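You operate a simulated robot arm through the tools that you are given. There is no shell and no other tool.

You run a simulated two-armed robot. Do the job below in one go: nothing can be reset, and whatever is moved stays where it is left.

TASK
Roll the long teal blank to a curve at gap 5.
Fine: on the roll machine set the gap, shut the lever, crank, open the lever; the other long blanks stay unrolled in the rack.

It is judged by the outcome, as a careful person would: the job done as asked, and still so three seconds after it is handed in. It fails if anything else is knocked over, pushed out of place, dropped, spilled or broken.

THE ROBOT
Two 7-joint arms with fingered hands on one trunk that stands fixed in place. Base frame: the origin is at the foot of the trunk, x ahead of it, y to its left, z up. Lengths are in cm, angles in rad, forces in N, time in s.
The left shoulder is at [1.9, 16.3, 119.2], the right one opposite. Payload 4 kg a hand.
The tool frame of a hand sits at the grasp point between the pads (the TCP): z along the fingers, y along the line on which they close. The tips reach 3.6 cm beyond it. The gripper opens to 12.4 cm. The gripper's body begins 4.2 cm behind the TCP. The gripper is a hand of 4 fingers: y runs from the thumb to the fingers, the wrist lies at [-1.5, -9.9, -18.9] in the tool frame, and closing takes about 1.5 s.
Orientation is that of the tool frame in the base frame, as [roll, pitch, yaw] about the fixed x, y, z axes, in that order (R = Rz(yaw) Ry(pitch) Rx(roll)). With the fingers straight down and the wrist toward the robot, the tool's x, y and z point along [0, 1, 0], [1, 0, 0] and [0, 0, -1] of the base frame.

THE INTERFACE
- The arms move only by the tool send_rows. It takes "left_commands", "right_commands" or both (then of equal length, played together; a hand with none holds still); each is a list of rows, each an object of numbers (a shift or turn left out is 0, a gripper value left out holds the last): "tx", "ty", "tz": the shift along the tool's x, y, z in units of 20 mm (1.0 is 20 mm); "rx", "ry", "rz": the turn, a rotation vector about the tool's x, y, z in units of 4 degrees (1.0 is 4 degrees). In form: [{"tx": .., "ty": .., "tz": .., "rx": .., "ry": .., "rz": ..}, ...]. A call has 1 to 20 rows; each row shifts and turns the commanded pose from where the row before left it, along the tool's axes as they then stand. "left_grip" and "right_grip" are, for a hand that has rows, the closure, from 0 (fully open) to 1 (shut), set as the call begins (left out, the last holds). A call with a number of a shift or a turn outside -1 to 1 is refused whole. Rows are played at 5 a second. More than 5 cm and 0.15 rad between two rows, or a gripper value outside its range, and nothing of the call is played. Where a pose cannot be reached the arm comes as near as it can. A force on the tool above 40 N (or 10 N above the force at the start of the call, whichever is more), or a blocked arm, ends the call early, and 0.2 s more pass. Each finger travels about 4.5 cm/s and halts on what it meets, pressing with about 31 N; the grip force reading is that of the motor and also rises with nothing between the fingers. The clock runs only during rows and for 0.2 s after the last one: add rows that do not move to give the fingers time. It gives the time, the measured TCP pose, the force on the tool (base axes), the opening and the grip force at its end, in the units of the frame above (readings bear some noise), with the torque about the TCP (base axes, N m) and any sound that the robot's microphone picked up.
- Cameras (640 x 400 px; columns grow to the right, rows downward): "scene" is now at [10.03, 1.56, 146.01]; the picture's right is [0.19, -0.98, -0.01], its down [-0.17, -0.03, -0.98] and it looks along [0.97, 0.19, -0.18] (base axes); focal length 317 px, centre (320, 200). "left" rides on the left gripper at [-7.5, -8.6, -12.3] in its tool frame; the picture's right is [-0.70, -0.34, 0.63], its down [0.64, -0.68, 0.35] and it looks along [0.32, 0.65, 0.69] (tool axes); focal length 275 px, centre (320, 200). "right" rides on the right gripper at [7.5, -8.6, -12.3] in its tool frame; the picture's right is [-0.70, 0.34, -0.63], its down [-0.65, -0.68, 0.35] and it looks along [-0.31, 0.65, 0.69] (tool axes); focal length 275 px, centre (320, 200). There is no depth. A picture from a camera that has moved, and an enlarged one, comes with that camera's place and axes in the base frame and with its lens.
- capture(camera): a new picture of that camera. It takes no simulated time.
- move_column(by): slides the trunk up (or, below 0, down) by that many cm; the arms and the scene camera ride with it, the base frame stays. It gives what a move gives, with no picture.
- curl_fingers(index, middle, ring, thumb_bend, thumb_turn, hand): sets how far each is bent, from 0 (flat) to 1 (curled in); at 0.3 the hand is open as for a grip, at 0.7 the pads meet at the TCP. One left out holds its place. A second passes; each finger stops where it meets its share of the squeeze, and holds until it gets a number again. A gripper value or a shape takes the hand back. It gives what a move gives, with no picture; readings hold the bend of each and the force on the fingers (four entries, about 0 where the hand has none), thumb and palm. thumb_turn goes from beside the hand (0) to across from the fingers (1), as for a grip.
- hand_shape(shape, hand): the hand has 4 fingers and takes this shape, open, in about a second: jaw (thumb against the fingers, like two jaws); tri (thumb and two fingers); tip (a fingertip pinch); poke (one finger out to press); point (the index stretched); flat (the hand flat); cup (the hand cupped); fist (a fist). The gripper value then closes the fingers along that shape, each until it touches; the sizes above hold for jaw. It gives what a move gives, with no picture.
- pan_tilt(pan, tilt): turns the head with the scene camera to pan (to the left, within 1.501 rad either way) and tilt (down, from -0.506 to 1.204), counted from straight ahead of the robot. It gives what a move gives.
- zoom(camera, box): a new picture of the part [left, top, right, bottom] of that camera's present view, enlarged. It takes no simulated time.
- finish_job(): hands the job in; it is judged then, once.

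Places have to be worked out from the pictures, the camera data and where the tool is seen. Open the grippers and draw the arms clear of the work before you hand the job in, unless the task says otherwise.

The tools are called after "Request:" as a command line: name --argument value ..., lists and objects as JSON in quotes. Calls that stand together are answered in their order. send_rows: Moves the arms, as the interface text tells. Its arguments: {"type":"object","properties":{"left_commands":{"type":"array","items":{"type":"object","properties":{"tx":{"type":"number"},"ty":{"type":"number"},"tz":{"type":"number"},"rx":{"type":"number"},"ry":{"type":"number"},"rz":{"type":"number"}}}},"left_grip":{"type":"number"},"right_commands":{"type":"array","items":{"type":"object","properties":{"tx":{"type":"number"},"ty":{"type":"number"},"tz":{"type":"number"},"rx":{"type":"number"},"ry":{"type":"number"},"rz":{"type":"number"}}}},"right_grip":{"type":"number"}},"required":[]} The other tools are called the same way: move_column (by) slides the trunk up or down; hand_shape (shape, hand) gives the hand a shape; curl_fingers (index, middle, ring, thumb_bend, thumb_turn, hand) moves the fingers one by one; pan_tilt (pan, tilt) turns the head that bears the scene camera; capture (camera) takes a picture; zoom (camera, box) takes an enlarged picture of a part of a camera's view; finish_job () hands the job in.

At the start:

```text
time: 0.0
left_tcp_pos: [71.55, 45.17, 142.61]
left_orientation: [3.141, 0.0, 1.571]
left_ft_force: [-0.4, 0.2, -0.3]
left_torque: [-0.05, 0.03, -0.01]
left_finger_gap: 12.37
left_finger_force: 0.1
left_shape: jaw
left_bend: [0.3, 0.3, 0.3, 0.3, 0.98]
left_finger forces: [0.1, 0.0, 0.1, 0.1, 0.1, 0.1]
right_tcp_pos: [61.11, -15.98, 143.86]
right_orientation: [-3.14, -0.001, 1.571]
right_ft_force: [0.4, 0.6, 0.7]
right_torque: [-0.03, 0.02, -0.02]
right_finger_gap: 12.35
right_finger_force: 0.0
right_shape: jaw
right_bend: [0.3, 0.3, 0.3, 0.3, 0.98]
right_finger forces: [0.0, 0.1, 0.0, 0.0, 0.0, 0.0]
trunk travel left (down, up): [-35.0, 12.8]
head pan, tilt: [0.192, 0.138]
```

scene: 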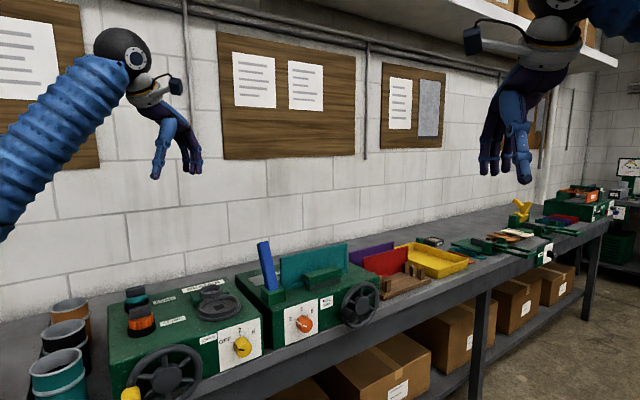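
right: 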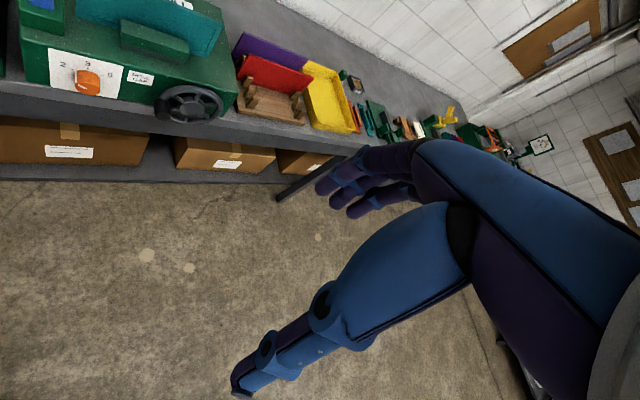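
left: 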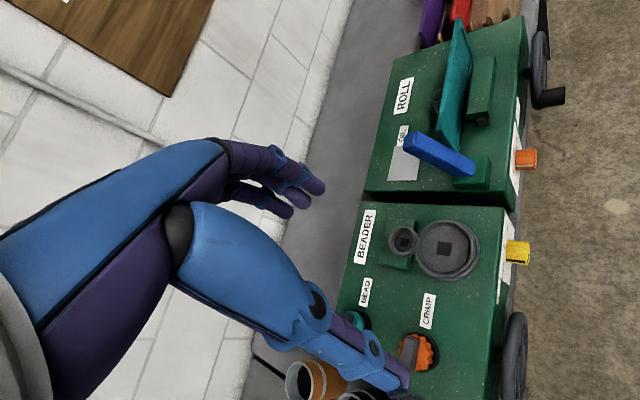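

The roll machine is the second green box, with a blue lever, an orange gap dial, and a crank at its right; a teal sheet appears to stand in it already. I'll zoom in for detail.

Request:
zoom --camera "scene" --box '[220, 220, 480, 382]'

Request:
zoom --camera "left" --box '[340, 0, 580, 200]'

Request:
zoom --camera "right" --box '[0, 0, 400, 200]'

```text
2.46 times, centred on (350, 301) of scene
camera zoom: at [10.03, 1.56, 146.01], right [0.19, -0.98, -0.01], down [-0.17, -0.03, -0.98], along [0.97, 0.19, -0.18], focal length 780 px, centre (246, -49)
```

zoom: 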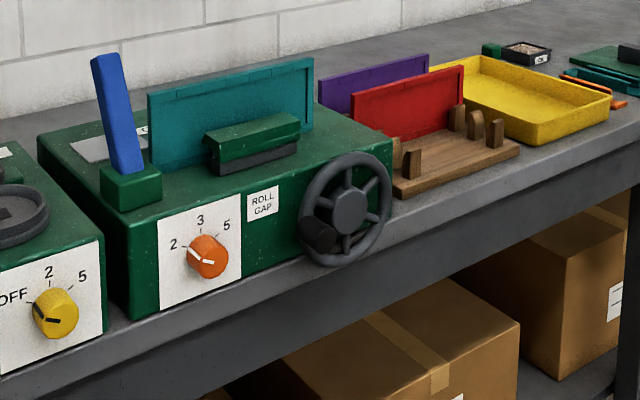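

```text
2.00 times, centred on (460, 100) of left
camera zoom: at [63.04, 37.8, 154.7], right [-0.34, -0.7, -0.63], down [-0.68, 0.64, -0.35], along [0.65, 0.32, -0.69], focal length 551 px, centre (40, 400)
```

zoom: 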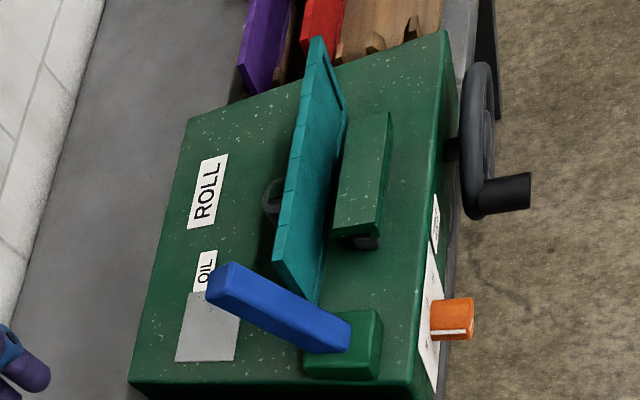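

```text
1.60 times, centred on (200, 100) of right
camera zoom: at [52.61, -8.57, 156.28], right [0.34, -0.7, 0.63], down [-0.68, -0.64, -0.35], along [0.65, -0.32, -0.69], focal length 440 px, centre (512, 360)
```

zoom: 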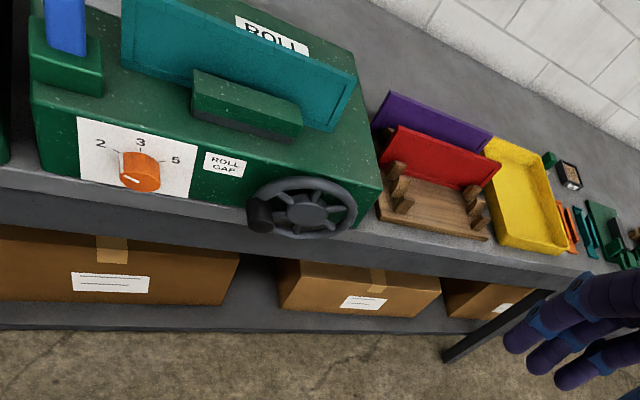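

The teal blank already sits in the roll machine between rollers, and the red and purple ones are in the rack. I'll aim the head at the machine to measure it better.

Request:
pan_tilt --pan 0.2 --tilt 0.5

Request:
capture --camera "scene"

Request:
zoom --camera "scene" --box '[220, 100, 420, 225]'

Request:
zoom --camera "scene" --box '[260, 140, 340, 190]'

```text
time: 0.8
left_tcp_pos: [71.47, 45.15, 142.56]
left_orientation: [3.141, 0.002, 1.571]
left_ft_force: [-0.1, 1.2, -0.1]
left_torque: [0.0, -0.04, 0.01]
left_finger_gap: 12.36
left_finger_force: 0.1
left_shape: jaw
left_bend: [0.3, 0.3, 0.3, 0.3, 0.98]
left_finger forces: [0.0, 0.0, 0.0, 0.0, 0.1, 0.1]
right_tcp_pos: [61.14, -16.1, 144.11]
right_orientation: [-3.14, 0.0, 1.568]
right_ft_force: [-0.5, 0.2, 0.1]
right_torque: [0.02, 0.0, 0.01]
right_finger_gap: 12.36
right_finger_force: 0.0
right_shape: jaw
right_bend: [0.3, 0.3, 0.3, 0.3, 0.98]
right_finger forces: [0.1, 0.1, 0.0, 0.1, 0.0, 0.0]
trunk travel left (down, up): [-35.0, 12.8]
head pan, tilt: [0.201, 0.499]
```

```text
taken
camera scene: at [9.72, 1.61, 142.66], right [0.2, -0.98, -0.01], down [-0.5, -0.1, -0.86], along [0.84, 0.18, -0.51], focal length 317 px, centre (320, 200)
```

scene: 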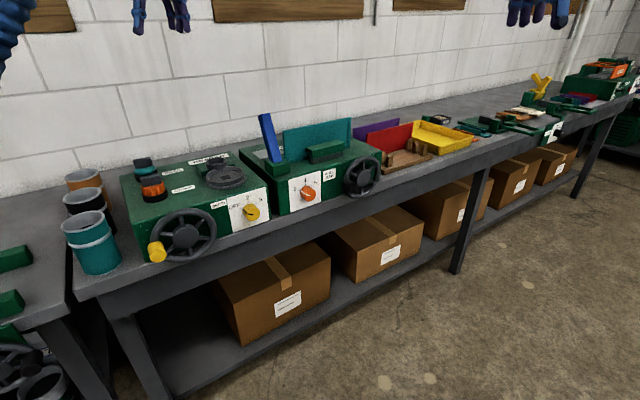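

```text
3.20 times, centred on (320, 162) of scene
camera zoom: at [9.72, 1.61, 142.66], right [0.2, -0.98, -0.01], down [-0.5, -0.1, -0.86], along [0.84, 0.18, -0.51], focal length 1014 px, centre (320, 320)
```

zoom: 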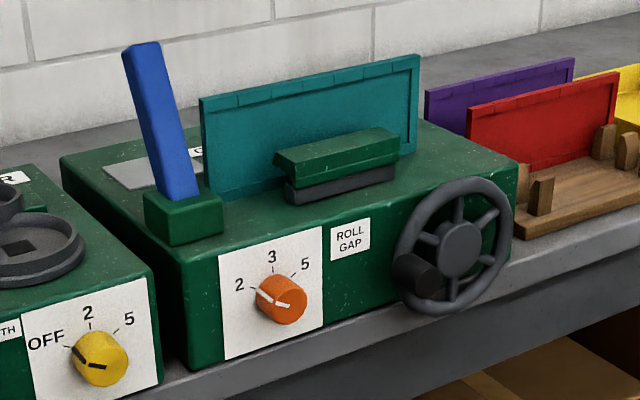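

```text
8.00 times, centred on (300, 165) of scene
camera zoom: at [9.72, 1.61, 142.66], right [0.2, -0.98, -0.01], down [-0.5, -0.1, -0.86], along [0.84, 0.18, -0.51], focal length 2534 px, centre (480, 480)
```

zoom: 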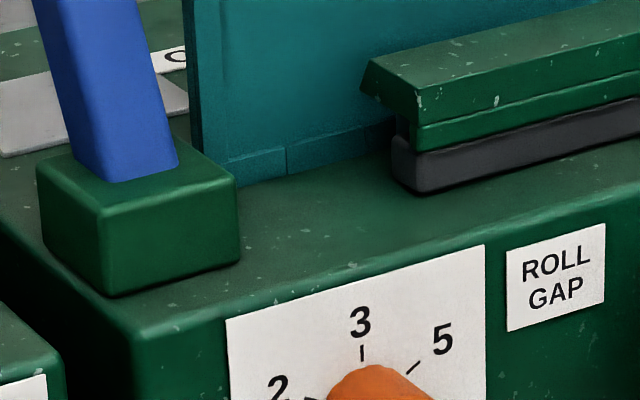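

I'll zoom on the dial and the lever for exact reading.

Request:
zoom --camera "scene" --box '[270, 165, 350, 215]'

Request:
zoom --camera "scene" --box '[320, 140, 400, 200]'

Request:
zoom --camera "left" --box '[430, 80, 560, 200]'

Request:
zoom --camera "right" --box '[20, 0, 240, 137]'

```text
8.00 times, centred on (310, 190) of scene
camera zoom: at [9.72, 1.61, 142.66], right [0.2, -0.98, -0.01], down [-0.5, -0.1, -0.86], along [0.84, 0.18, -0.51], focal length 2534 px, centre (400, 280)
```

zoom: 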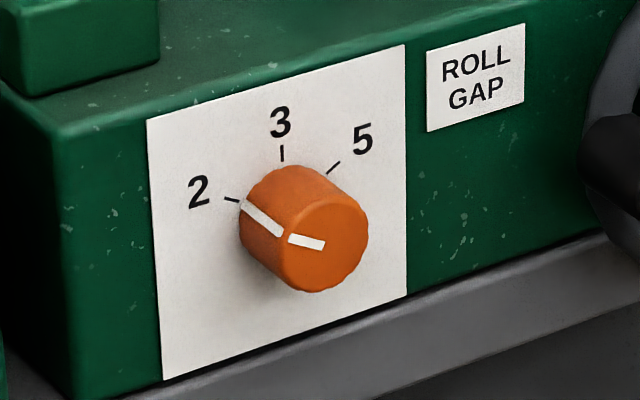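

```text
6.67 times, centred on (360, 170) of scene
camera zoom: at [9.72, 1.61, 142.66], right [0.2, -0.98, -0.01], down [-0.5, -0.1, -0.86], along [0.84, 0.18, -0.51], focal length 2112 px, centre (53, 400)
```

zoom: 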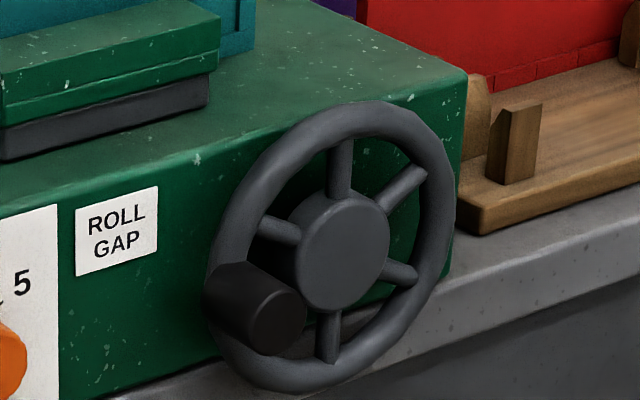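

```text
3.33 times, centred on (495, 140) of left
camera zoom: at [63.04, 37.8, 154.7], right [-0.34, -0.7, -0.63], down [-0.68, 0.64, -0.35], along [0.65, 0.32, -0.69], focal length 918 px, centre (-263, 400)
```

zoom: 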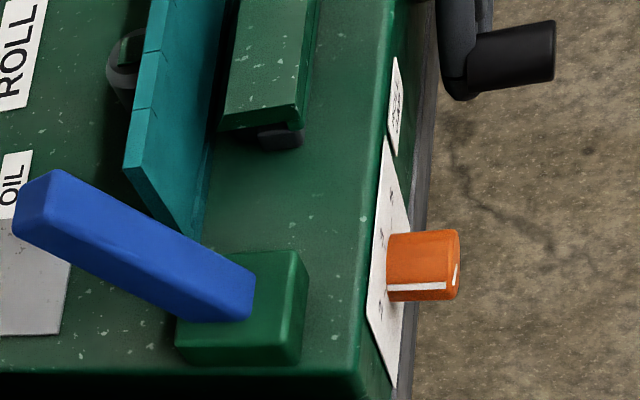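

```text
2.91 times, centred on (130, 68) of right
camera zoom: at [52.61, -8.58, 156.28], right [0.34, -0.7, 0.63], down [-0.68, -0.64, -0.35], along [0.65, -0.32, -0.69], focal length 801 px, centre (873, 582)
```

zoom: 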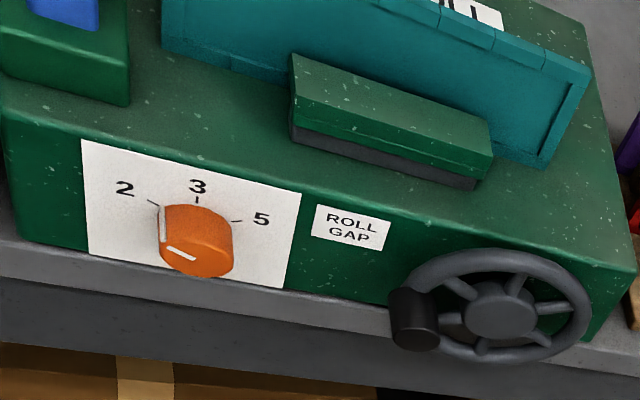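

The dial points at 2 and must turn clockwise to 5. The lever leans back, and the crank handle sits left of its hub. The machine front runs at about 45° to base, with the dial near (89, 21, 95) and the hub near (102, 7, 97). I'll lower the trunk for reach, then bring the right hand horizontal, pointing at the front face.

Request:
move_column --by -16

Request:
send_rows --right_commands '[{"ry": 1}, {"ry": 1}, {"ry": 1}, {"ry": 1}, {"ry": 1}, {"ry": 1}, {"ry": 1}, {"ry": 1}, {"ry": 1}, {"ry": 1}, {"ry": 1}, {"ry": 1}, {"ry": 1}, {"ry": 1}, {"ry": 1}, {"ry": 1}, {"ry": 1}, {"ry": 1}, {"ry": 1}, {"ry": 1}]'

Request:
send_rows --right_commands '[{"ry": 1}, {"ry": 1}, {"ry": 0.5}, {"rx": -1}, {"rx": -1}, {"rx": -1}, {"rx": -1}, {"rx": -1}, {"rx": -1}, {"rx": -1}, {"rx": -1}, {"rx": -1}, {"rx": -1}, {"rx": -1}, {"rx": -0.25}]'

Request:
capture --camera "right"

Request:
capture --camera "scene"

```text
time: 2.7
left_tcp_pos: [71.43, 45.16, 126.56]
left_orientation: [3.141, 0.001, 1.572]
left_ft_force: [-0.6, 0.5, 0.5]
left_torque: [0.0, -0.02, 0.01]
left_finger_gap: 12.38
left_finger_force: 0.1
left_shape: jaw
left_bend: [0.3, 0.3, 0.3, 0.3, 0.98]
left_finger forces: [0.1, 0.0, 0.0, 0.0, 0.1, 0.1]
right_tcp_pos: [61.04, -16.04, 128.07]
right_orientation: [3.139, 0.0, 1.571]
right_ft_force: [-0.7, -0.3, 0.3]
right_torque: [0.06, -0.01, -0.02]
right_finger_gap: 12.38
right_finger_force: 0.0
right_shape: jaw
right_bend: [0.3, 0.3, 0.3, 0.3, 0.98]
right_finger forces: [0.1, 0.1, 0.1, 0.0, 0.0, 0.1]
trunk travel left (down, up): [-19.0, 28.8]
head pan, tilt: [0.201, 0.499]
```

```text
time: 6.9
left_tcp_pos: [71.61, 45.19, 126.5]
left_orientation: [-3.14, 0.002, 1.572]
left_ft_force: [0.1, -0.2, -1.3]
left_torque: [-0.01, -0.01, -0.03]
left_finger_gap: 12.36
left_finger_force: 0.1
left_shape: jaw
left_bend: [0.3, 0.3, 0.3, 0.3, 0.98]
left_finger forces: [0.1, 0.0, 0.0, 0.0, 0.0, 0.1]
right_tcp_pos: [61.1, -16.05, 127.93]
right_orientation: [3.137, -1.398, 1.572]
right_ft_force: [0.3, -0.5, -0.2]
right_torque: [-0.02, 0.0, 0.02]
right_finger_gap: 12.38
right_finger_force: 0.0
right_shape: jaw
right_bend: [0.3, 0.3, 0.3, 0.3, 0.98]
right_finger forces: [0.0, 0.0, 0.0, 0.1, 0.1, 0.0]
trunk travel left (down, up): [-19.0, 28.8]
head pan, tilt: [0.201, 0.499]
```

```text
time: 10.1
left_tcp_pos: [71.53, 45.19, 126.47]
left_orientation: [3.141, 0.0, 1.57]
left_ft_force: [0.1, 0.1, -0.6]
left_torque: [0.01, -0.02, -0.02]
left_finger_gap: 12.38
left_finger_force: 0.1
left_shape: jaw
left_bend: [0.3, 0.3, 0.3, 0.3, 0.98]
left_finger forces: [0.1, 0.0, 0.1, 0.1, 0.1, 0.0]
right_tcp_pos: [61.14, -16.04, 127.97]
right_orientation: [-2.461, -1.569, 0.103]
right_ft_force: [-0.6, 0.3, 0.0]
right_torque: [-0.01, -0.01, 0.03]
right_finger_gap: 12.38
right_finger_force: 0.1
right_shape: jaw
right_bend: [0.3, 0.3, 0.3, 0.3, 0.98]
right_finger forces: [0.0, 0.0, 0.1, 0.0, 0.0, 0.0]
trunk travel left (down, up): [-19.0, 28.8]
head pan, tilt: [0.201, 0.499]
```

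```text
taken
camera right: at [46.37, -18.66, 135.5], right [-0.21, -0.69, -0.7], down [-0.24, 0.73, -0.64], along [0.95, 0.03, -0.32], focal length 275 px, centre (320, 200)
```

right: 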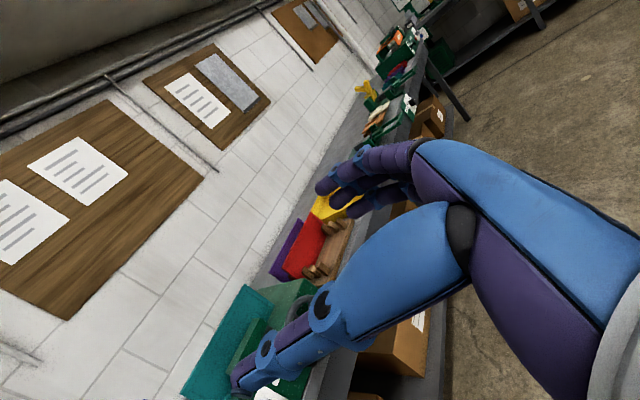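

```text
taken
camera scene: at [16.5, 1.6, 124.23], right [0.2, -0.98, -0.04], down [-0.63, -0.1, -0.77], along [0.75, 0.17, -0.64], focal length 317 px, centre (320, 200)
```

scene: 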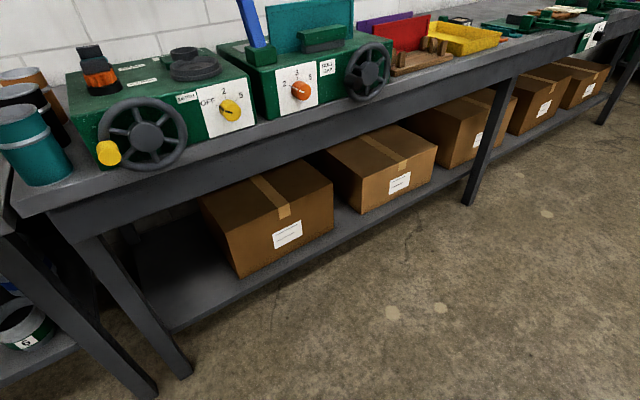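

The hand is horizontal as planned. I'll level the head to view the machine front.

Request:
pan_tilt --pan 0.2 --tilt 0.1

Request:
capture --camera "scene"

Request:
zoom --camera "scene" --box '[210, 140, 410, 265]'

```text
time: 10.9
left_tcp_pos: [71.57, 45.34, 126.44]
left_orientation: [-3.141, 0.001, 1.571]
left_ft_force: [0.6, -0.8, -0.5]
left_torque: [-0.01, 0.01, 0.01]
left_finger_gap: 12.37
left_finger_force: 0.0
left_shape: jaw
left_bend: [0.3, 0.3, 0.3, 0.3, 0.98]
left_finger forces: [0.1, 0.1, 0.0, 0.0, 0.0, 0.1]
right_tcp_pos: [61.11, -16.07, 128.05]
right_orientation: [0.863, -1.569, 3.064]
right_ft_force: [-0.3, -0.6, -0.4]
right_torque: [-0.03, 0.01, -0.01]
right_finger_gap: 12.36
right_finger_force: 0.1
right_shape: jaw
right_bend: [0.3, 0.3, 0.3, 0.3, 0.98]
right_finger forces: [0.1, 0.1, 0.1, 0.0, 0.0, 0.0]
trunk travel left (down, up): [-19.0, 28.8]
head pan, tilt: [0.201, 0.099]
```

```text
taken
camera scene: at [17.33, 1.63, 127.84], right [0.2, -0.98, -0.04], down [-0.29, -0.02, -0.96], along [0.94, 0.2, -0.29], focal length 317 px, centre (320, 200)
```

scene: 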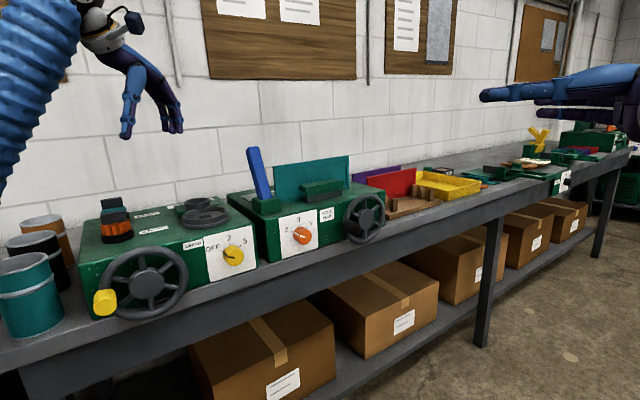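

```text
3.20 times, centred on (310, 202) of scene
camera zoom: at [17.33, 1.63, 127.84], right [0.2, -0.98, -0.04], down [-0.29, -0.02, -0.96], along [0.94, 0.2, -0.29], focal length 1014 px, centre (352, 192)
```

zoom: 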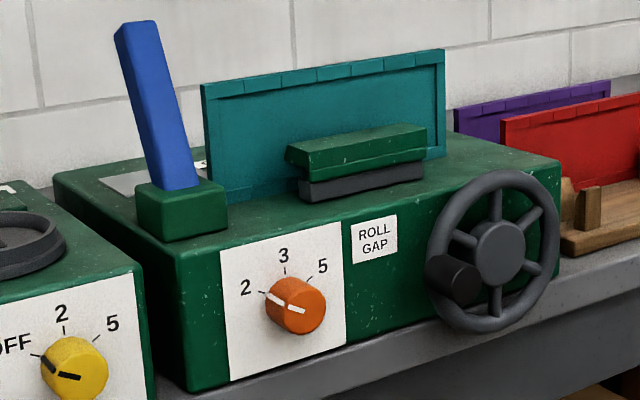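

From this new view: dial front ≈ (89, 21.2, 95.7), hub ≈ (102, 6.7, 96.4), handle tip ≈ (95.9, 9.4, 95.5). I'll bring the right hand in front of the dial, still well short of it.

Request:
send_rows --right_commands '[{"tx": -0.81, "ty": -0.165, "tz": 0.75}, {"tx": -0.81, "ty": -0.165, "tz": 0.75}, {"tx": -0.81, "ty": -0.165, "tz": 0.75}, {"tx": -0.81, "ty": -0.165, "tz": 0.75}, {"tx": -0.81, "ty": -0.165, "tz": 0.75}, {"tx": -0.81, "ty": -0.165, "tz": 0.75}, {"tx": -0.81, "ty": -0.165, "tz": 0.75}, {"tx": -0.81, "ty": -0.165, "tz": 0.75}, {"tx": -0.81, "ty": -0.165, "tz": 0.75}, {"tx": -0.81, "ty": -0.165, "tz": 0.75}, {"tx": -0.81, "ty": -0.165, "tz": 0.75}, {"tx": -0.81, "ty": -0.165, "tz": 0.75}, {"tx": -0.81, "ty": -0.165, "tz": 0.75}, {"tx": -0.81, "ty": -0.165, "tz": 0.75}, {"tx": -0.81, "ty": -0.165, "tz": 0.75}, {"tx": -0.81, "ty": -0.165, "tz": 0.75}, {"tx": -0.81, "ty": -0.165, "tz": 0.75}, {"tx": -0.81, "ty": -0.165, "tz": 0.75}, {"tx": -0.81, "ty": -0.165, "tz": 0.75}, {"tx": -0.81, "ty": -0.165, "tz": 0.75}]'

Request:
send_rows --right_commands '[{"rz": -1}, {"rz": -1}, {"rz": -1}, {"rz": -1}, {"rz": -1}, {"rz": -1}, {"rz": -1}, {"rz": -1}, {"rz": -1}, {"rz": -1}, {"rz": -1}, {"rz": -1}, {"rz": -1}, {"rz": -1}, {"rz": -1}]'

Request:
capture --camera "scene"

Request:
capture --camera "right"

```text
time: 15.1
left_tcp_pos: [71.58, 45.29, 126.49]
left_orientation: [-3.14, 0.001, 1.571]
left_ft_force: [0.7, -0.8, 0.1]
left_torque: [-0.02, -0.02, -0.01]
left_finger_gap: 12.37
left_finger_force: 0.0
left_shape: jaw
left_bend: [0.3, 0.3, 0.3, 0.3, 0.98]
left_finger forces: [0.2, 0.0, 0.0, 0.0, 0.1, 0.0]
right_tcp_pos: [77.24, 9.83, 94.95]
right_orientation: [-3.09, -1.57, 0.732]
right_ft_force: [-0.3, 0.2, -0.6]
right_torque: [-0.01, -0.02, 0.01]
right_finger_gap: 12.39
right_finger_force: 0.0
right_shape: jaw
right_bend: [0.3, 0.3, 0.3, 0.3, 0.97]
right_finger forces: [0.1, 0.0, 0.0, 0.0, 0.0, 0.1]
right hand out of reach, approached as far as the arm can: row 13
trunk travel left (down, up): [-19.0, 28.8]
head pan, tilt: [0.201, 0.099]
```

```text
time: 18.1
left_tcp_pos: [71.48, 45.2, 126.47]
left_orientation: [-3.141, 0.003, 1.57]
left_ft_force: [-1.1, -0.6, 0.5]
left_torque: [-0.01, -0.03, 0.02]
left_finger_gap: 12.39
left_finger_force: 0.1
left_shape: jaw
left_bend: [0.3, 0.3, 0.3, 0.3, 0.98]
left_finger forces: [0.0, 0.0, 0.0, 0.0, 0.0, 0.0]
right_tcp_pos: [70.56, 16.94, 107.27]
right_orientation: [1.49, -0.728, 2.299]
right_ft_force: [0.3, -0.4, 0.0]
right_torque: [-0.01, 0.01, -0.04]
right_finger_gap: 12.41
right_finger_force: 0.0
right_shape: jaw
right_bend: [0.3, 0.3, 0.3, 0.3, 0.97]
right_finger forces: [0.0, 0.1, 0.1, 0.1, 0.1, 0.0]
right hand out of reach, approached as far as the arm can: row 1, 2, 3, 4, 5, 6, 7, 8, 9, 10, 11, 12, 13, 14
trunk travel left (down, up): [-19.0, 28.8]
head pan, tilt: [0.201, 0.099]
stopped in row 14 (right hand): the arm was blocked; the commanded pose is now the measured one
```

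```text
taken
camera scene: at [17.28, 1.64, 127.86], right [0.2, -0.98, -0.04], down [-0.29, -0.02, -0.96], along [0.94, 0.2, -0.29], focal length 317 px, centre (320, 200)
```

scene: 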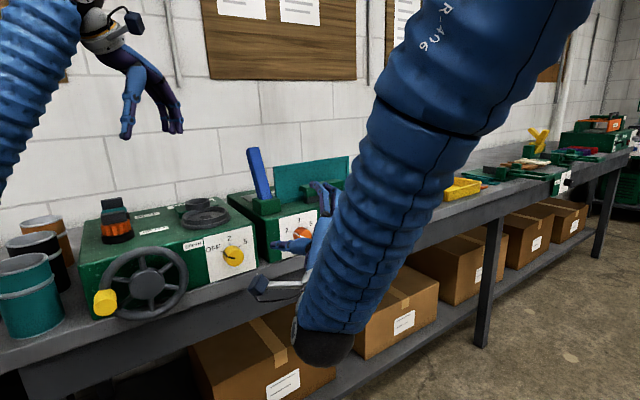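

```text
taken
camera right: at [54.12, 18.18, 105.11], right [-0.02, -0.97, -0.25], down [0.33, 0.23, -0.92], along [0.94, -0.1, 0.32], focal length 275 px, centre (320, 200)
```

right: 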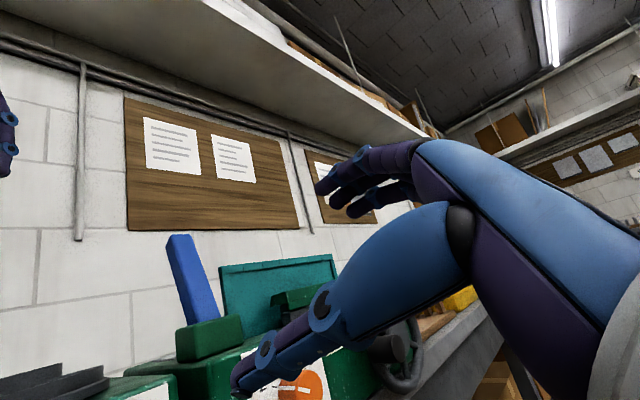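

Rolling that way is out of the arm's reach; the wrist should be above instead. I'll draw back and roll the other way.

Request:
send_rows --right_commands '[{"tz": -0.7, "rz": 1}, {"tz": -0.7, "rz": 1}, {"tz": -0.7, "rz": 1}, {"tz": -0.7, "rz": 1}, {"tz": -0.7, "rz": 1}, {"tz": -0.7, "rz": 1}, {"tz": -0.7, "rz": 1}, {"rz": 1}, {"rz": 1}, {"rz": 1}, {"rz": 1}, {"rz": 1}, {"rz": 1}, {"rz": 1}, {"rz": 1}, {"rz": 1}, {"rz": 1}, {"rz": 1}, {"rz": 1}, {"rz": 1}]'

Request:
capture --camera "scene"

```text
time: 22.3
left_tcp_pos: [71.63, 45.22, 126.4]
left_orientation: [-3.14, -0.001, 1.572]
left_ft_force: [0.0, 0.2, 0.3]
left_torque: [0.0, 0.0, -0.02]
left_finger_gap: 12.36
left_finger_force: 0.0
left_shape: jaw
left_bend: [0.3, 0.3, 0.3, 0.3, 0.98]
left_finger forces: [0.0, 0.0, 0.1, 0.1, 0.1, 0.0]
right_tcp_pos: [62.95, 10.91, 106.28]
right_orientation: [-1.461, -1.013, -0.99]
right_ft_force: [0.2, -0.5, 0.4]
right_torque: [0.0, 0.03, 0.0]
right_finger_gap: 12.4
right_finger_force: 0.1
right_shape: jaw
right_bend: [0.3, 0.3, 0.3, 0.3, 0.97]
right_finger forces: [0.0, 0.0, 0.0, 0.0, 0.0, 0.0]
trunk travel left (down, up): [-19.0, 28.8]
head pan, tilt: [0.201, 0.099]
```

```text
taken
camera scene: at [17.36, 1.63, 127.84], right [0.2, -0.98, -0.04], down [-0.29, -0.02, -0.96], along [0.94, 0.2, -0.29], focal length 317 px, centre (320, 200)
```

scene: 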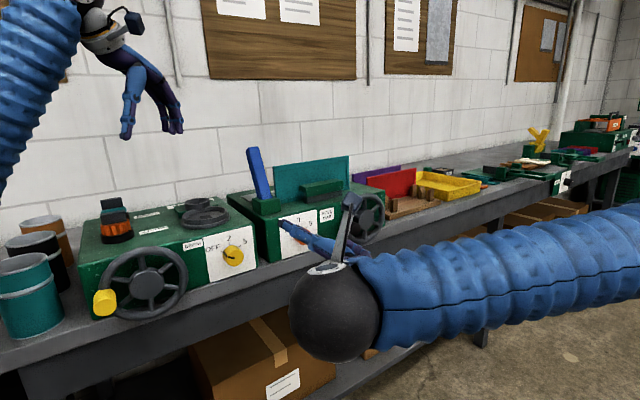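

The wrist-above roll works. I'll keep rolling to test how far the arm can turn this way.

Request:
send_rows --right_commands '[{"rz": 1}, {"rz": 1}, {"rz": 1}, {"rz": 1}, {"rz": 1}, {"rz": 1}, {"rz": 1}, {"rz": 1}, {"rz": 1}, {"rz": 1}, {"rz": 1}, {"rz": 1}, {"rz": 1}, {"rz": 1}, {"rz": 1}, {"rz": 1}, {"rz": 1}, {"rz": 1}, {"rz": 1}, {"rz": 1}]'

Request:
send_rows --right_commands '[{"rz": 1}, {"rz": 1}, {"rz": 1}, {"rz": 1}, {"rz": 1}, {"rz": 1}, {"rz": 1}, {"rz": 1}, {"rz": 1}, {"rz": 1}]'

Request:
capture --camera "scene"

Request:
capture --camera "right"

```text
time: 26.5
left_tcp_pos: [71.54, 45.15, 126.51]
left_orientation: [-3.141, 0.001, 1.57]
left_ft_force: [0.2, 0.7, -0.2]
left_torque: [-0.01, 0.03, -0.01]
left_finger_gap: 12.38
left_finger_force: 0.1
left_shape: jaw
left_bend: [0.3, 0.3, 0.3, 0.3, 0.98]
left_finger forces: [0.0, 0.1, 0.0, 0.0, 0.1, 0.1]
right_tcp_pos: [63.11, 11.08, 106.32]
right_orientation: [-1.509, 0.379, -0.872]
right_ft_force: [0.8, 0.3, -0.6]
right_torque: [-0.01, -0.03, -0.01]
right_finger_gap: 12.41
right_finger_force: 0.0
right_shape: jaw
right_bend: [0.3, 0.3, 0.3, 0.3, 0.97]
right_finger forces: [0.0, 0.0, 0.0, 0.0, 0.0, 0.0]
trunk travel left (down, up): [-19.0, 28.8]
head pan, tilt: [0.201, 0.099]
```

```text
time: 28.7
left_tcp_pos: [71.53, 45.24, 126.45]
left_orientation: [-3.141, 0.002, 1.571]
left_ft_force: [1.0, 0.3, -0.3]
left_torque: [0.01, 0.01, -0.01]
left_finger_gap: 12.37
left_finger_force: 0.1
left_shape: jaw
left_bend: [0.3, 0.3, 0.3, 0.3, 0.98]
left_finger forces: [0.0, 0.0, 0.1, 0.1, 0.0, 0.0]
right_tcp_pos: [63.11, 11.01, 106.46]
right_orientation: [-1.451, 1.076, -0.79]
right_ft_force: [0.7, -0.3, -0.6]
right_torque: [-0.01, 0.01, -0.01]
right_finger_gap: 12.39
right_finger_force: 0.0
right_shape: jaw
right_bend: [0.3, 0.3, 0.3, 0.3, 0.97]
right_finger forces: [0.1, 0.1, 0.0, 0.1, 0.0, 0.0]
trunk travel left (down, up): [-19.0, 28.8]
head pan, tilt: [0.201, 0.099]
```

```text
taken
camera scene: at [17.34, 1.64, 127.84], right [0.2, -0.98, -0.04], down [-0.29, -0.02, -0.96], along [0.94, 0.2, -0.29], focal length 317 px, centre (320, 200)
```

scene: 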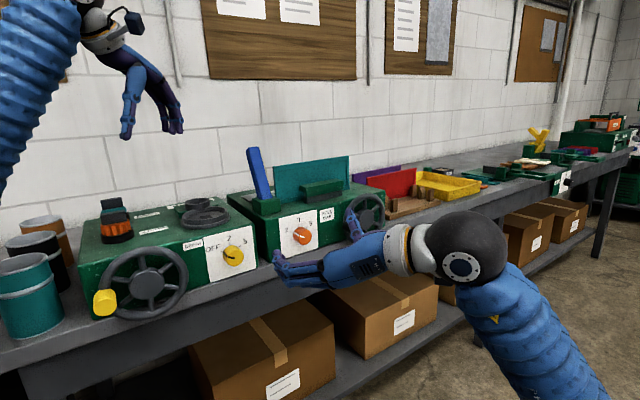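

```text
taken
camera right: at [60.61, -5.31, 103.2], right [-0.91, 0.08, 0.42], down [0.42, -0.05, 0.91], along [0.09, 1.0, 0.01], focal length 275 px, centre (320, 200)
```

right: 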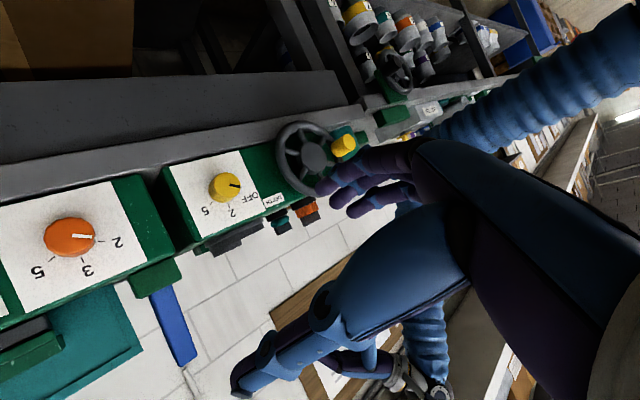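

The arm rolls freely from about 30° to 150°, which is enough for the dial turn. I'll roll back to about 40° and correct the yaw and pitch so the fingers point squarely at the face, partly closing the hand.

Request:
send_rows --right_commands '[{"rz": -1}, {"rz": -1}, {"rz": -1}, {"rz": -1}, {"rz": -1}, {"rz": -1}, {"rz": -1}, {"rz": -1}, {"rz": -1}, {"rz": -1}, {"rz": -1}, {"rz": -1}, {"rz": -1}, {"rz": -1}, {"rz": -1}, {"rz": -1}, {"rz": -1}, {"rz": -1}, {"rz": -1}, {"rz": -1}]' --right_grip 0.45

Request:
send_rows --right_commands '[{"rz": -1}, {"rz": -1}, {"rz": -1}, {"rz": -1}, {"rz": -1}, {"rz": -1}, {"rz": -1}, {"rz": -1}, {"rx": 0.35, "ry": -0.83}, {"rx": 0.35, "ry": -0.83}, {}]'

Request:
capture --camera "right"

Request:
capture --camera "scene"

```text
time: 32.9
left_tcp_pos: [71.41, 45.19, 126.48]
left_orientation: [3.141, 0.002, 1.57]
left_ft_force: [0.2, -0.8, -0.6]
left_torque: [0.01, 0.01, 0.02]
left_finger_gap: 12.38
left_finger_force: 0.2
left_shape: jaw
left_bend: [0.3, 0.3, 0.3, 0.3, 0.98]
left_finger forces: [0.1, 0.0, 0.0, 0.0, 0.0, 0.0]
right_tcp_pos: [63.01, 10.93, 106.43]
right_orientation: [-1.511, -0.32, -0.914]
right_ft_force: [0.2, 0.7, 1.0]
right_torque: [0.03, 0.0, 0.02]
right_finger_gap: 6.85
right_finger_force: 0.1
right_shape: jaw
right_bend: [0.39, 0.43, 0.42, 0.54, 0.99]
right_finger forces: [0.1, 0.0, 0.1, 0.1, 0.0, 0.1]
trunk travel left (down, up): [-19.0, 28.8]
head pan, tilt: [0.201, 0.099]
```

```text
time: 35.3
left_tcp_pos: [71.55, 45.27, 126.42]
left_orientation: [3.142, 0.002, 1.571]
left_ft_force: [0.2, 0.1, -0.2]
left_torque: [-0.01, -0.01, 0.02]
left_finger_gap: 12.34
left_finger_force: 0.0
left_shape: jaw
left_bend: [0.3, 0.3, 0.3, 0.3, 0.98]
left_finger forces: [0.0, 0.1, 0.0, 0.0, 0.0, 0.0]
right_tcp_pos: [63.0, 10.93, 106.34]
right_orientation: [-1.572, -0.88, -0.784]
right_ft_force: [0.6, 1.0, -0.6]
right_torque: [0.0, 0.01, -0.01]
right_finger_gap: 6.85
right_finger_force: 0.0
right_shape: jaw
right_bend: [0.39, 0.43, 0.42, 0.54, 0.99]
right_finger forces: [0.0, 0.1, 0.0, 0.1, 0.0, 0.0]
trunk travel left (down, up): [-19.0, 28.8]
head pan, tilt: [0.201, 0.099]
```

```text
taken
camera right: at [53.1, 3.54, 117.63], right [-0.58, -0.32, -0.75], down [-0.42, 0.91, -0.06], along [0.7, 0.28, -0.66], focal length 275 px, centre (320, 200)
```

right: 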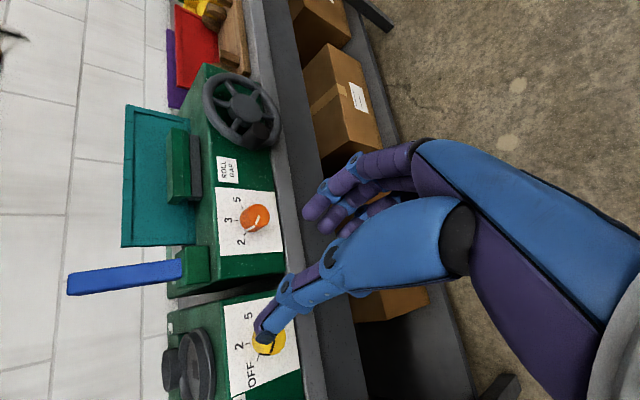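

```text
taken
camera scene: at [17.34, 1.65, 127.84], right [0.2, -0.98, -0.04], down [-0.29, -0.02, -0.96], along [0.94, 0.2, -0.29], focal length 317 px, centre (320, 200)
```

scene: 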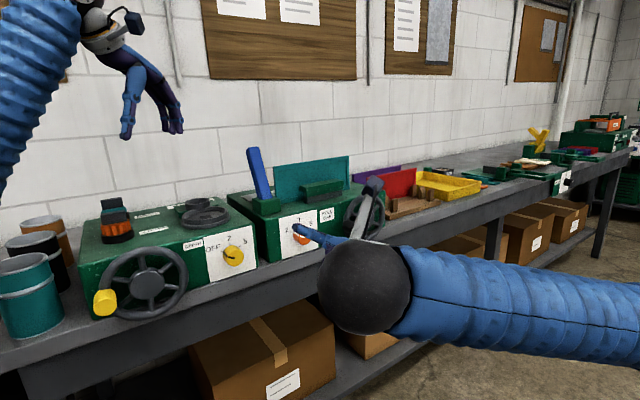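

The fingers now point squarely at the face (z-axis ≈ 45°, level). I'll move to a pre-grasp about 8 cm in front of the dial.

Request:
send_rows --right_commands '[{"tx": -0.058, "ty": 0.6375, "tz": 0.7375}, {"tx": -0.058, "ty": 0.6375, "tz": 0.7375}, {"tx": -0.058, "ty": 0.6375, "tz": 0.7375}, {"tx": -0.058, "ty": 0.6375, "tz": 0.7375}, {"tx": -0.058, "ty": 0.6375, "tz": 0.7375}, {"tx": -0.058, "ty": 0.6375, "tz": 0.7375}, {"tx": -0.058, "ty": 0.6375, "tz": 0.7375}, {"tx": -0.058, "ty": 0.6375, "tz": 0.7375}, {"tx": -0.058, "ty": 0.6375, "tz": 0.7375}, {"tx": -0.058, "ty": 0.6375, "tz": 0.7375}, {"tx": -0.058, "ty": 0.6375, "tz": 0.7375}, {"tx": -0.058, "ty": 0.6375, "tz": 0.7375}]'

Request:
capture --camera "right"

Request:
zoom --camera "scene" --box '[210, 140, 410, 265]'

```text
time: 37.9
left_tcp_pos: [71.6, 45.31, 126.45]
left_orientation: [-3.141, 0.002, 1.571]
left_ft_force: [0.1, 0.4, 0.1]
left_torque: [-0.01, -0.03, -0.02]
left_finger_gap: 12.39
left_finger_force: 0.0
left_shape: jaw
left_bend: [0.3, 0.3, 0.3, 0.3, 0.98]
left_finger forces: [0.0, 0.1, 0.1, 0.0, 0.0, 0.0]
right_tcp_pos: [83.44, 15.81, 95.49]
right_orientation: [-1.573, -0.878, -0.782]
right_ft_force: [0.4, -0.1, -1.0]
right_torque: [0.0, -0.03, 0.01]
right_finger_gap: 6.87
right_finger_force: 0.0
right_shape: jaw
right_bend: [0.39, 0.43, 0.42, 0.54, 0.99]
right_finger forces: [0.0, 0.0, 0.0, 0.0, 0.1, 0.0]
trunk travel left (down, up): [-19.0, 28.8]
head pan, tilt: [0.201, 0.099]
```

```text
taken
camera right: at [73.52, 8.41, 106.71], right [-0.58, -0.32, -0.75], down [-0.42, 0.91, -0.06], along [0.7, 0.28, -0.66], focal length 275 px, centre (320, 200)
```

right: 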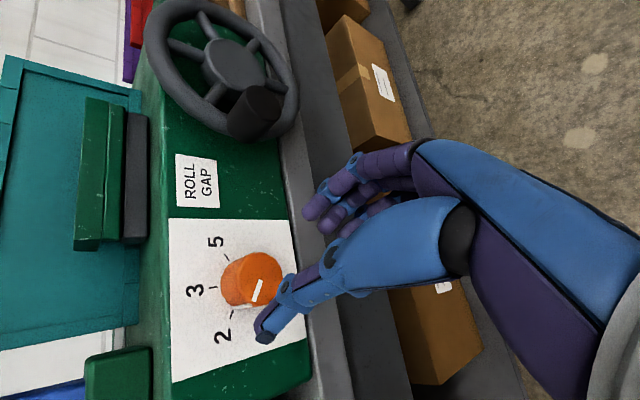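

```text
3.20 times, centred on (310, 202) of scene
camera zoom: at [17.36, 1.66, 127.84], right [0.2, -0.98, -0.04], down [-0.29, -0.02, -0.96], along [0.94, 0.2, -0.29], focal length 1014 px, centre (352, 192)
```

zoom: 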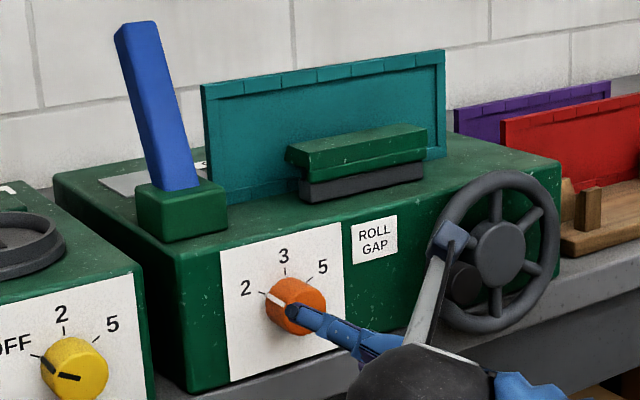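

The hand sits in front of the dial: knob axis at about e=47.3, z=95.8, front at n≈78, panel at n≈81. I'll nudge to the axis, advance so the pads straddle the knob, and close.

Request:
send_rows --right_commands '[{"ty": -0.28, "tx": -0.04, "tz": 0.4}, {"tz": 0.6}, {"tz": 0.6}, {"tz": 0.6}, {"tz": 0.6}, {"tz": 0.4}, {}]' --right_grip 0.5

Request:
capture --camera "right"

Request:
zoom --camera "scene" --box '[250, 190, 370, 265]'

```text
time: 39.5
left_tcp_pos: [71.39, 45.19, 126.4]
left_orientation: [3.141, 0.002, 1.57]
left_ft_force: [0.6, -0.1, 0.0]
left_torque: [-0.02, -0.04, 0.0]
left_finger_gap: 12.35
left_finger_force: 0.1
left_shape: jaw
left_bend: [0.3, 0.3, 0.3, 0.3, 0.98]
left_finger forces: [0.0, 0.0, 0.1, 0.1, 0.1, 0.0]
right_tcp_pos: [87.25, 20.73, 95.78]
right_orientation: [-1.571, -0.88, -0.782]
right_ft_force: [-3.0, -1.3, 1.8]
right_torque: [0.04, -0.02, 0.0]
right_finger_gap: 6.37
right_finger_force: 0.1
right_shape: jaw
right_bend: [0.42, 0.45, 0.44, 0.55, 1.0]
right_finger forces: [0.0, 0.2, 0.1, 0.1, 2.6, 0.0]
trunk travel left (down, up): [-19.0, 28.8]
head pan, tilt: [0.201, 0.099]
```

```text
taken
camera right: at [77.4, 13.27, 107.05], right [-0.58, -0.32, -0.75], down [-0.42, 0.91, -0.06], along [0.7, 0.28, -0.66], focal length 275 px, centre (320, 200)
```

right: 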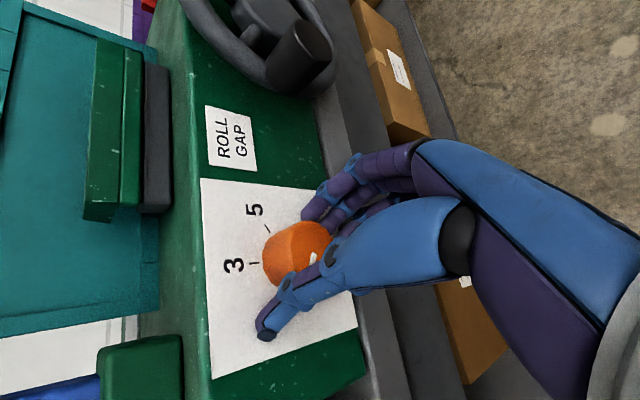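

```text
5.33 times, centred on (310, 228) of scene
camera zoom: at [17.3, 1.64, 127.85], right [0.2, -0.98, -0.04], down [-0.29, -0.02, -0.96], along [0.94, 0.2, -0.29], focal length 1689 px, centre (373, 53)
```

zoom: 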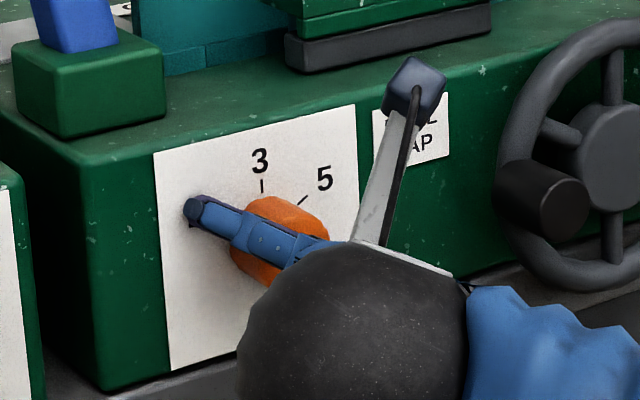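

A light thumb contact (2.6 N), probably the tip on the panel, so I'll back off 4 mm and close on the knob.

Request:
send_rows --right_commands '[{"tz": -0.2}, {}]'

Request:
send_rows --right_commands '[{}, {}, {}, {}, {}, {}, {}]' --right_grip 0.85

Request:
capture --camera "right"

Request:
zoom --camera "scene" --box '[250, 190, 370, 265]'

```text
time: 40.1
left_tcp_pos: [71.58, 45.26, 126.5]
left_orientation: [-3.142, 0.001, 1.572]
left_ft_force: [0.5, -0.7, -0.6]
left_torque: [-0.02, 0.0, -0.03]
left_finger_gap: 12.38
left_finger_force: 0.1
left_shape: jaw
left_bend: [0.3, 0.3, 0.3, 0.3, 0.98]
left_finger forces: [0.1, 0.0, 0.0, 0.1, 0.0, 0.1]
right_tcp_pos: [87.09, 20.41, 95.76]
right_orientation: [-1.572, -0.881, -0.782]
right_ft_force: [0.1, 0.3, 1.1]
right_torque: [0.04, -0.04, 0.02]
right_finger_gap: 6.34
right_finger_force: 0.0
right_shape: jaw
right_bend: [0.42, 0.45, 0.44, 0.55, 1.0]
right_finger forces: [0.0, 0.1, 0.1, 0.0, 1.1, 0.2]
trunk travel left (down, up): [-19.0, 28.8]
head pan, tilt: [0.201, 0.099]
```

```text
time: 41.7
left_tcp_pos: [71.46, 45.16, 126.5]
left_orientation: [3.14, -0.001, 1.572]
left_ft_force: [-1.2, 0.5, 0.1]
left_torque: [0.01, -0.01, -0.01]
left_finger_gap: 12.36
left_finger_force: 0.2
left_shape: jaw
left_bend: [0.3, 0.3, 0.3, 0.3, 0.98]
left_finger forces: [0.0, 0.0, 0.1, 0.0, 0.0, 0.0]
right_tcp_pos: [86.96, 20.44, 95.89]
right_orientation: [-1.571, -0.88, -0.785]
right_ft_force: [-15.0, -4.1, 1.0]
right_torque: [-0.16, 0.19, -0.11]
right_finger_gap: 4.51
right_finger_force: 31.5
right_shape: jaw
right_bend: [0.51, 0.57, 0.61, 0.56, 1.0]
right_finger forces: [16.1, 11.6, 0.0, 0.0, 33.2, 0.0]
trunk travel left (down, up): [-19.0, 28.8]
head pan, tilt: [0.201, 0.099]
```

```text
taken
camera right: at [77.02, 13.0, 107.11], right [-0.58, -0.32, -0.75], down [-0.42, 0.91, -0.06], along [0.7, 0.28, -0.66], focal length 275 px, centre (320, 200)
```

right: 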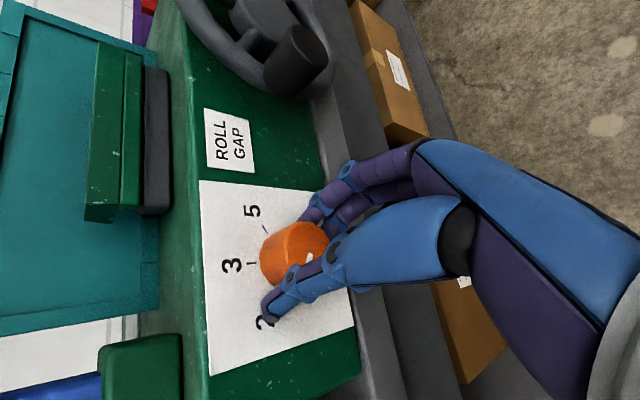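

```text
5.33 times, centred on (310, 228) of scene
camera zoom: at [17.21, 1.62, 127.86], right [0.2, -0.98, -0.04], down [-0.29, -0.02, -0.96], along [0.94, 0.2, -0.29], focal length 1689 px, centre (373, 53)
```

zoom: 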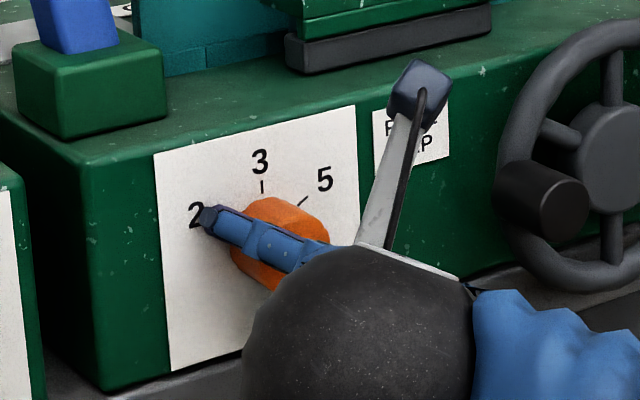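

The fingers hold the knob (thumb 33 N, two fingers 28 N). I'll try a 24° clockwise turn and check.

Request:
send_rows --right_commands '[{"rz": 1}, {"rz": 1}, {"rz": 1}, {"rz": 1}, {"rz": 1}, {"rz": 1}]'

Request:
capture --camera "right"

Request:
zoom --camera "scene" --box '[250, 190, 370, 265]'

```text
time: 43.1
left_tcp_pos: [71.32, 45.14, 126.79]
left_orientation: [3.141, -0.001, 1.571]
left_ft_force: [0.0, -0.4, 0.8]
left_torque: [0.01, -0.02, 0.0]
left_finger_gap: 12.37
left_finger_force: 0.1
left_shape: jaw
left_bend: [0.3, 0.3, 0.3, 0.3, 0.98]
left_finger forces: [0.0, 0.1, 0.1, 0.0, 0.0, 0.0]
right_tcp_pos: [86.98, 20.24, 95.97]
right_orientation: [-1.57, -0.462, -0.783]
right_ft_force: [-16.6, -4.4, 11.5]
right_torque: [-0.07, -0.03, 0.03]
right_finger_gap: 4.47
right_finger_force: 31.7
right_shape: jaw
right_bend: [0.51, 0.58, 0.61, 0.56, 1.0]
right_finger forces: [15.3, 9.6, 0.0, 0.1, 38.8, 0.1]
trunk travel left (down, up): [-19.0, 28.8]
head pan, tilt: [0.201, 0.099]
```

```text
taken
camera right: at [80.39, 9.61, 107.04], right [-0.78, -0.11, -0.61], down [-0.38, 0.87, 0.32], along [0.49, 0.49, -0.72], focal length 275 px, centre (320, 200)
```

right: 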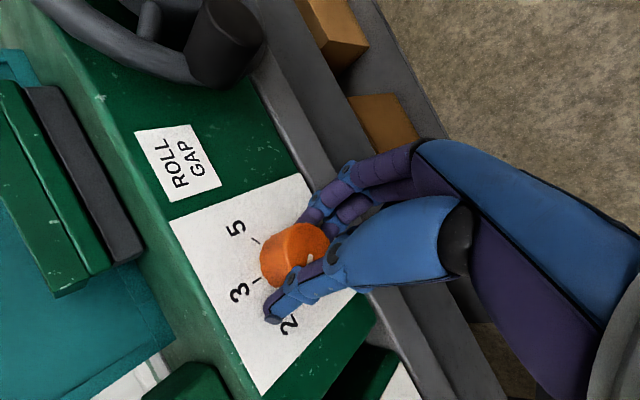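

```text
5.33 times, centred on (310, 228) of scene
camera zoom: at [17.13, 1.59, 127.89], right [0.2, -0.98, -0.04], down [-0.29, -0.02, -0.96], along [0.94, 0.2, -0.29], focal length 1689 px, centre (373, 53)
```

zoom: 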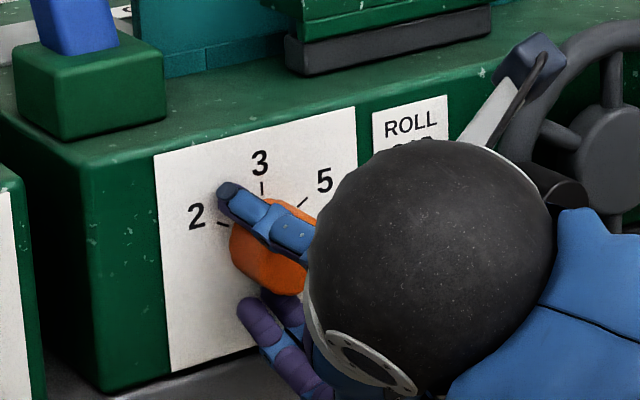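

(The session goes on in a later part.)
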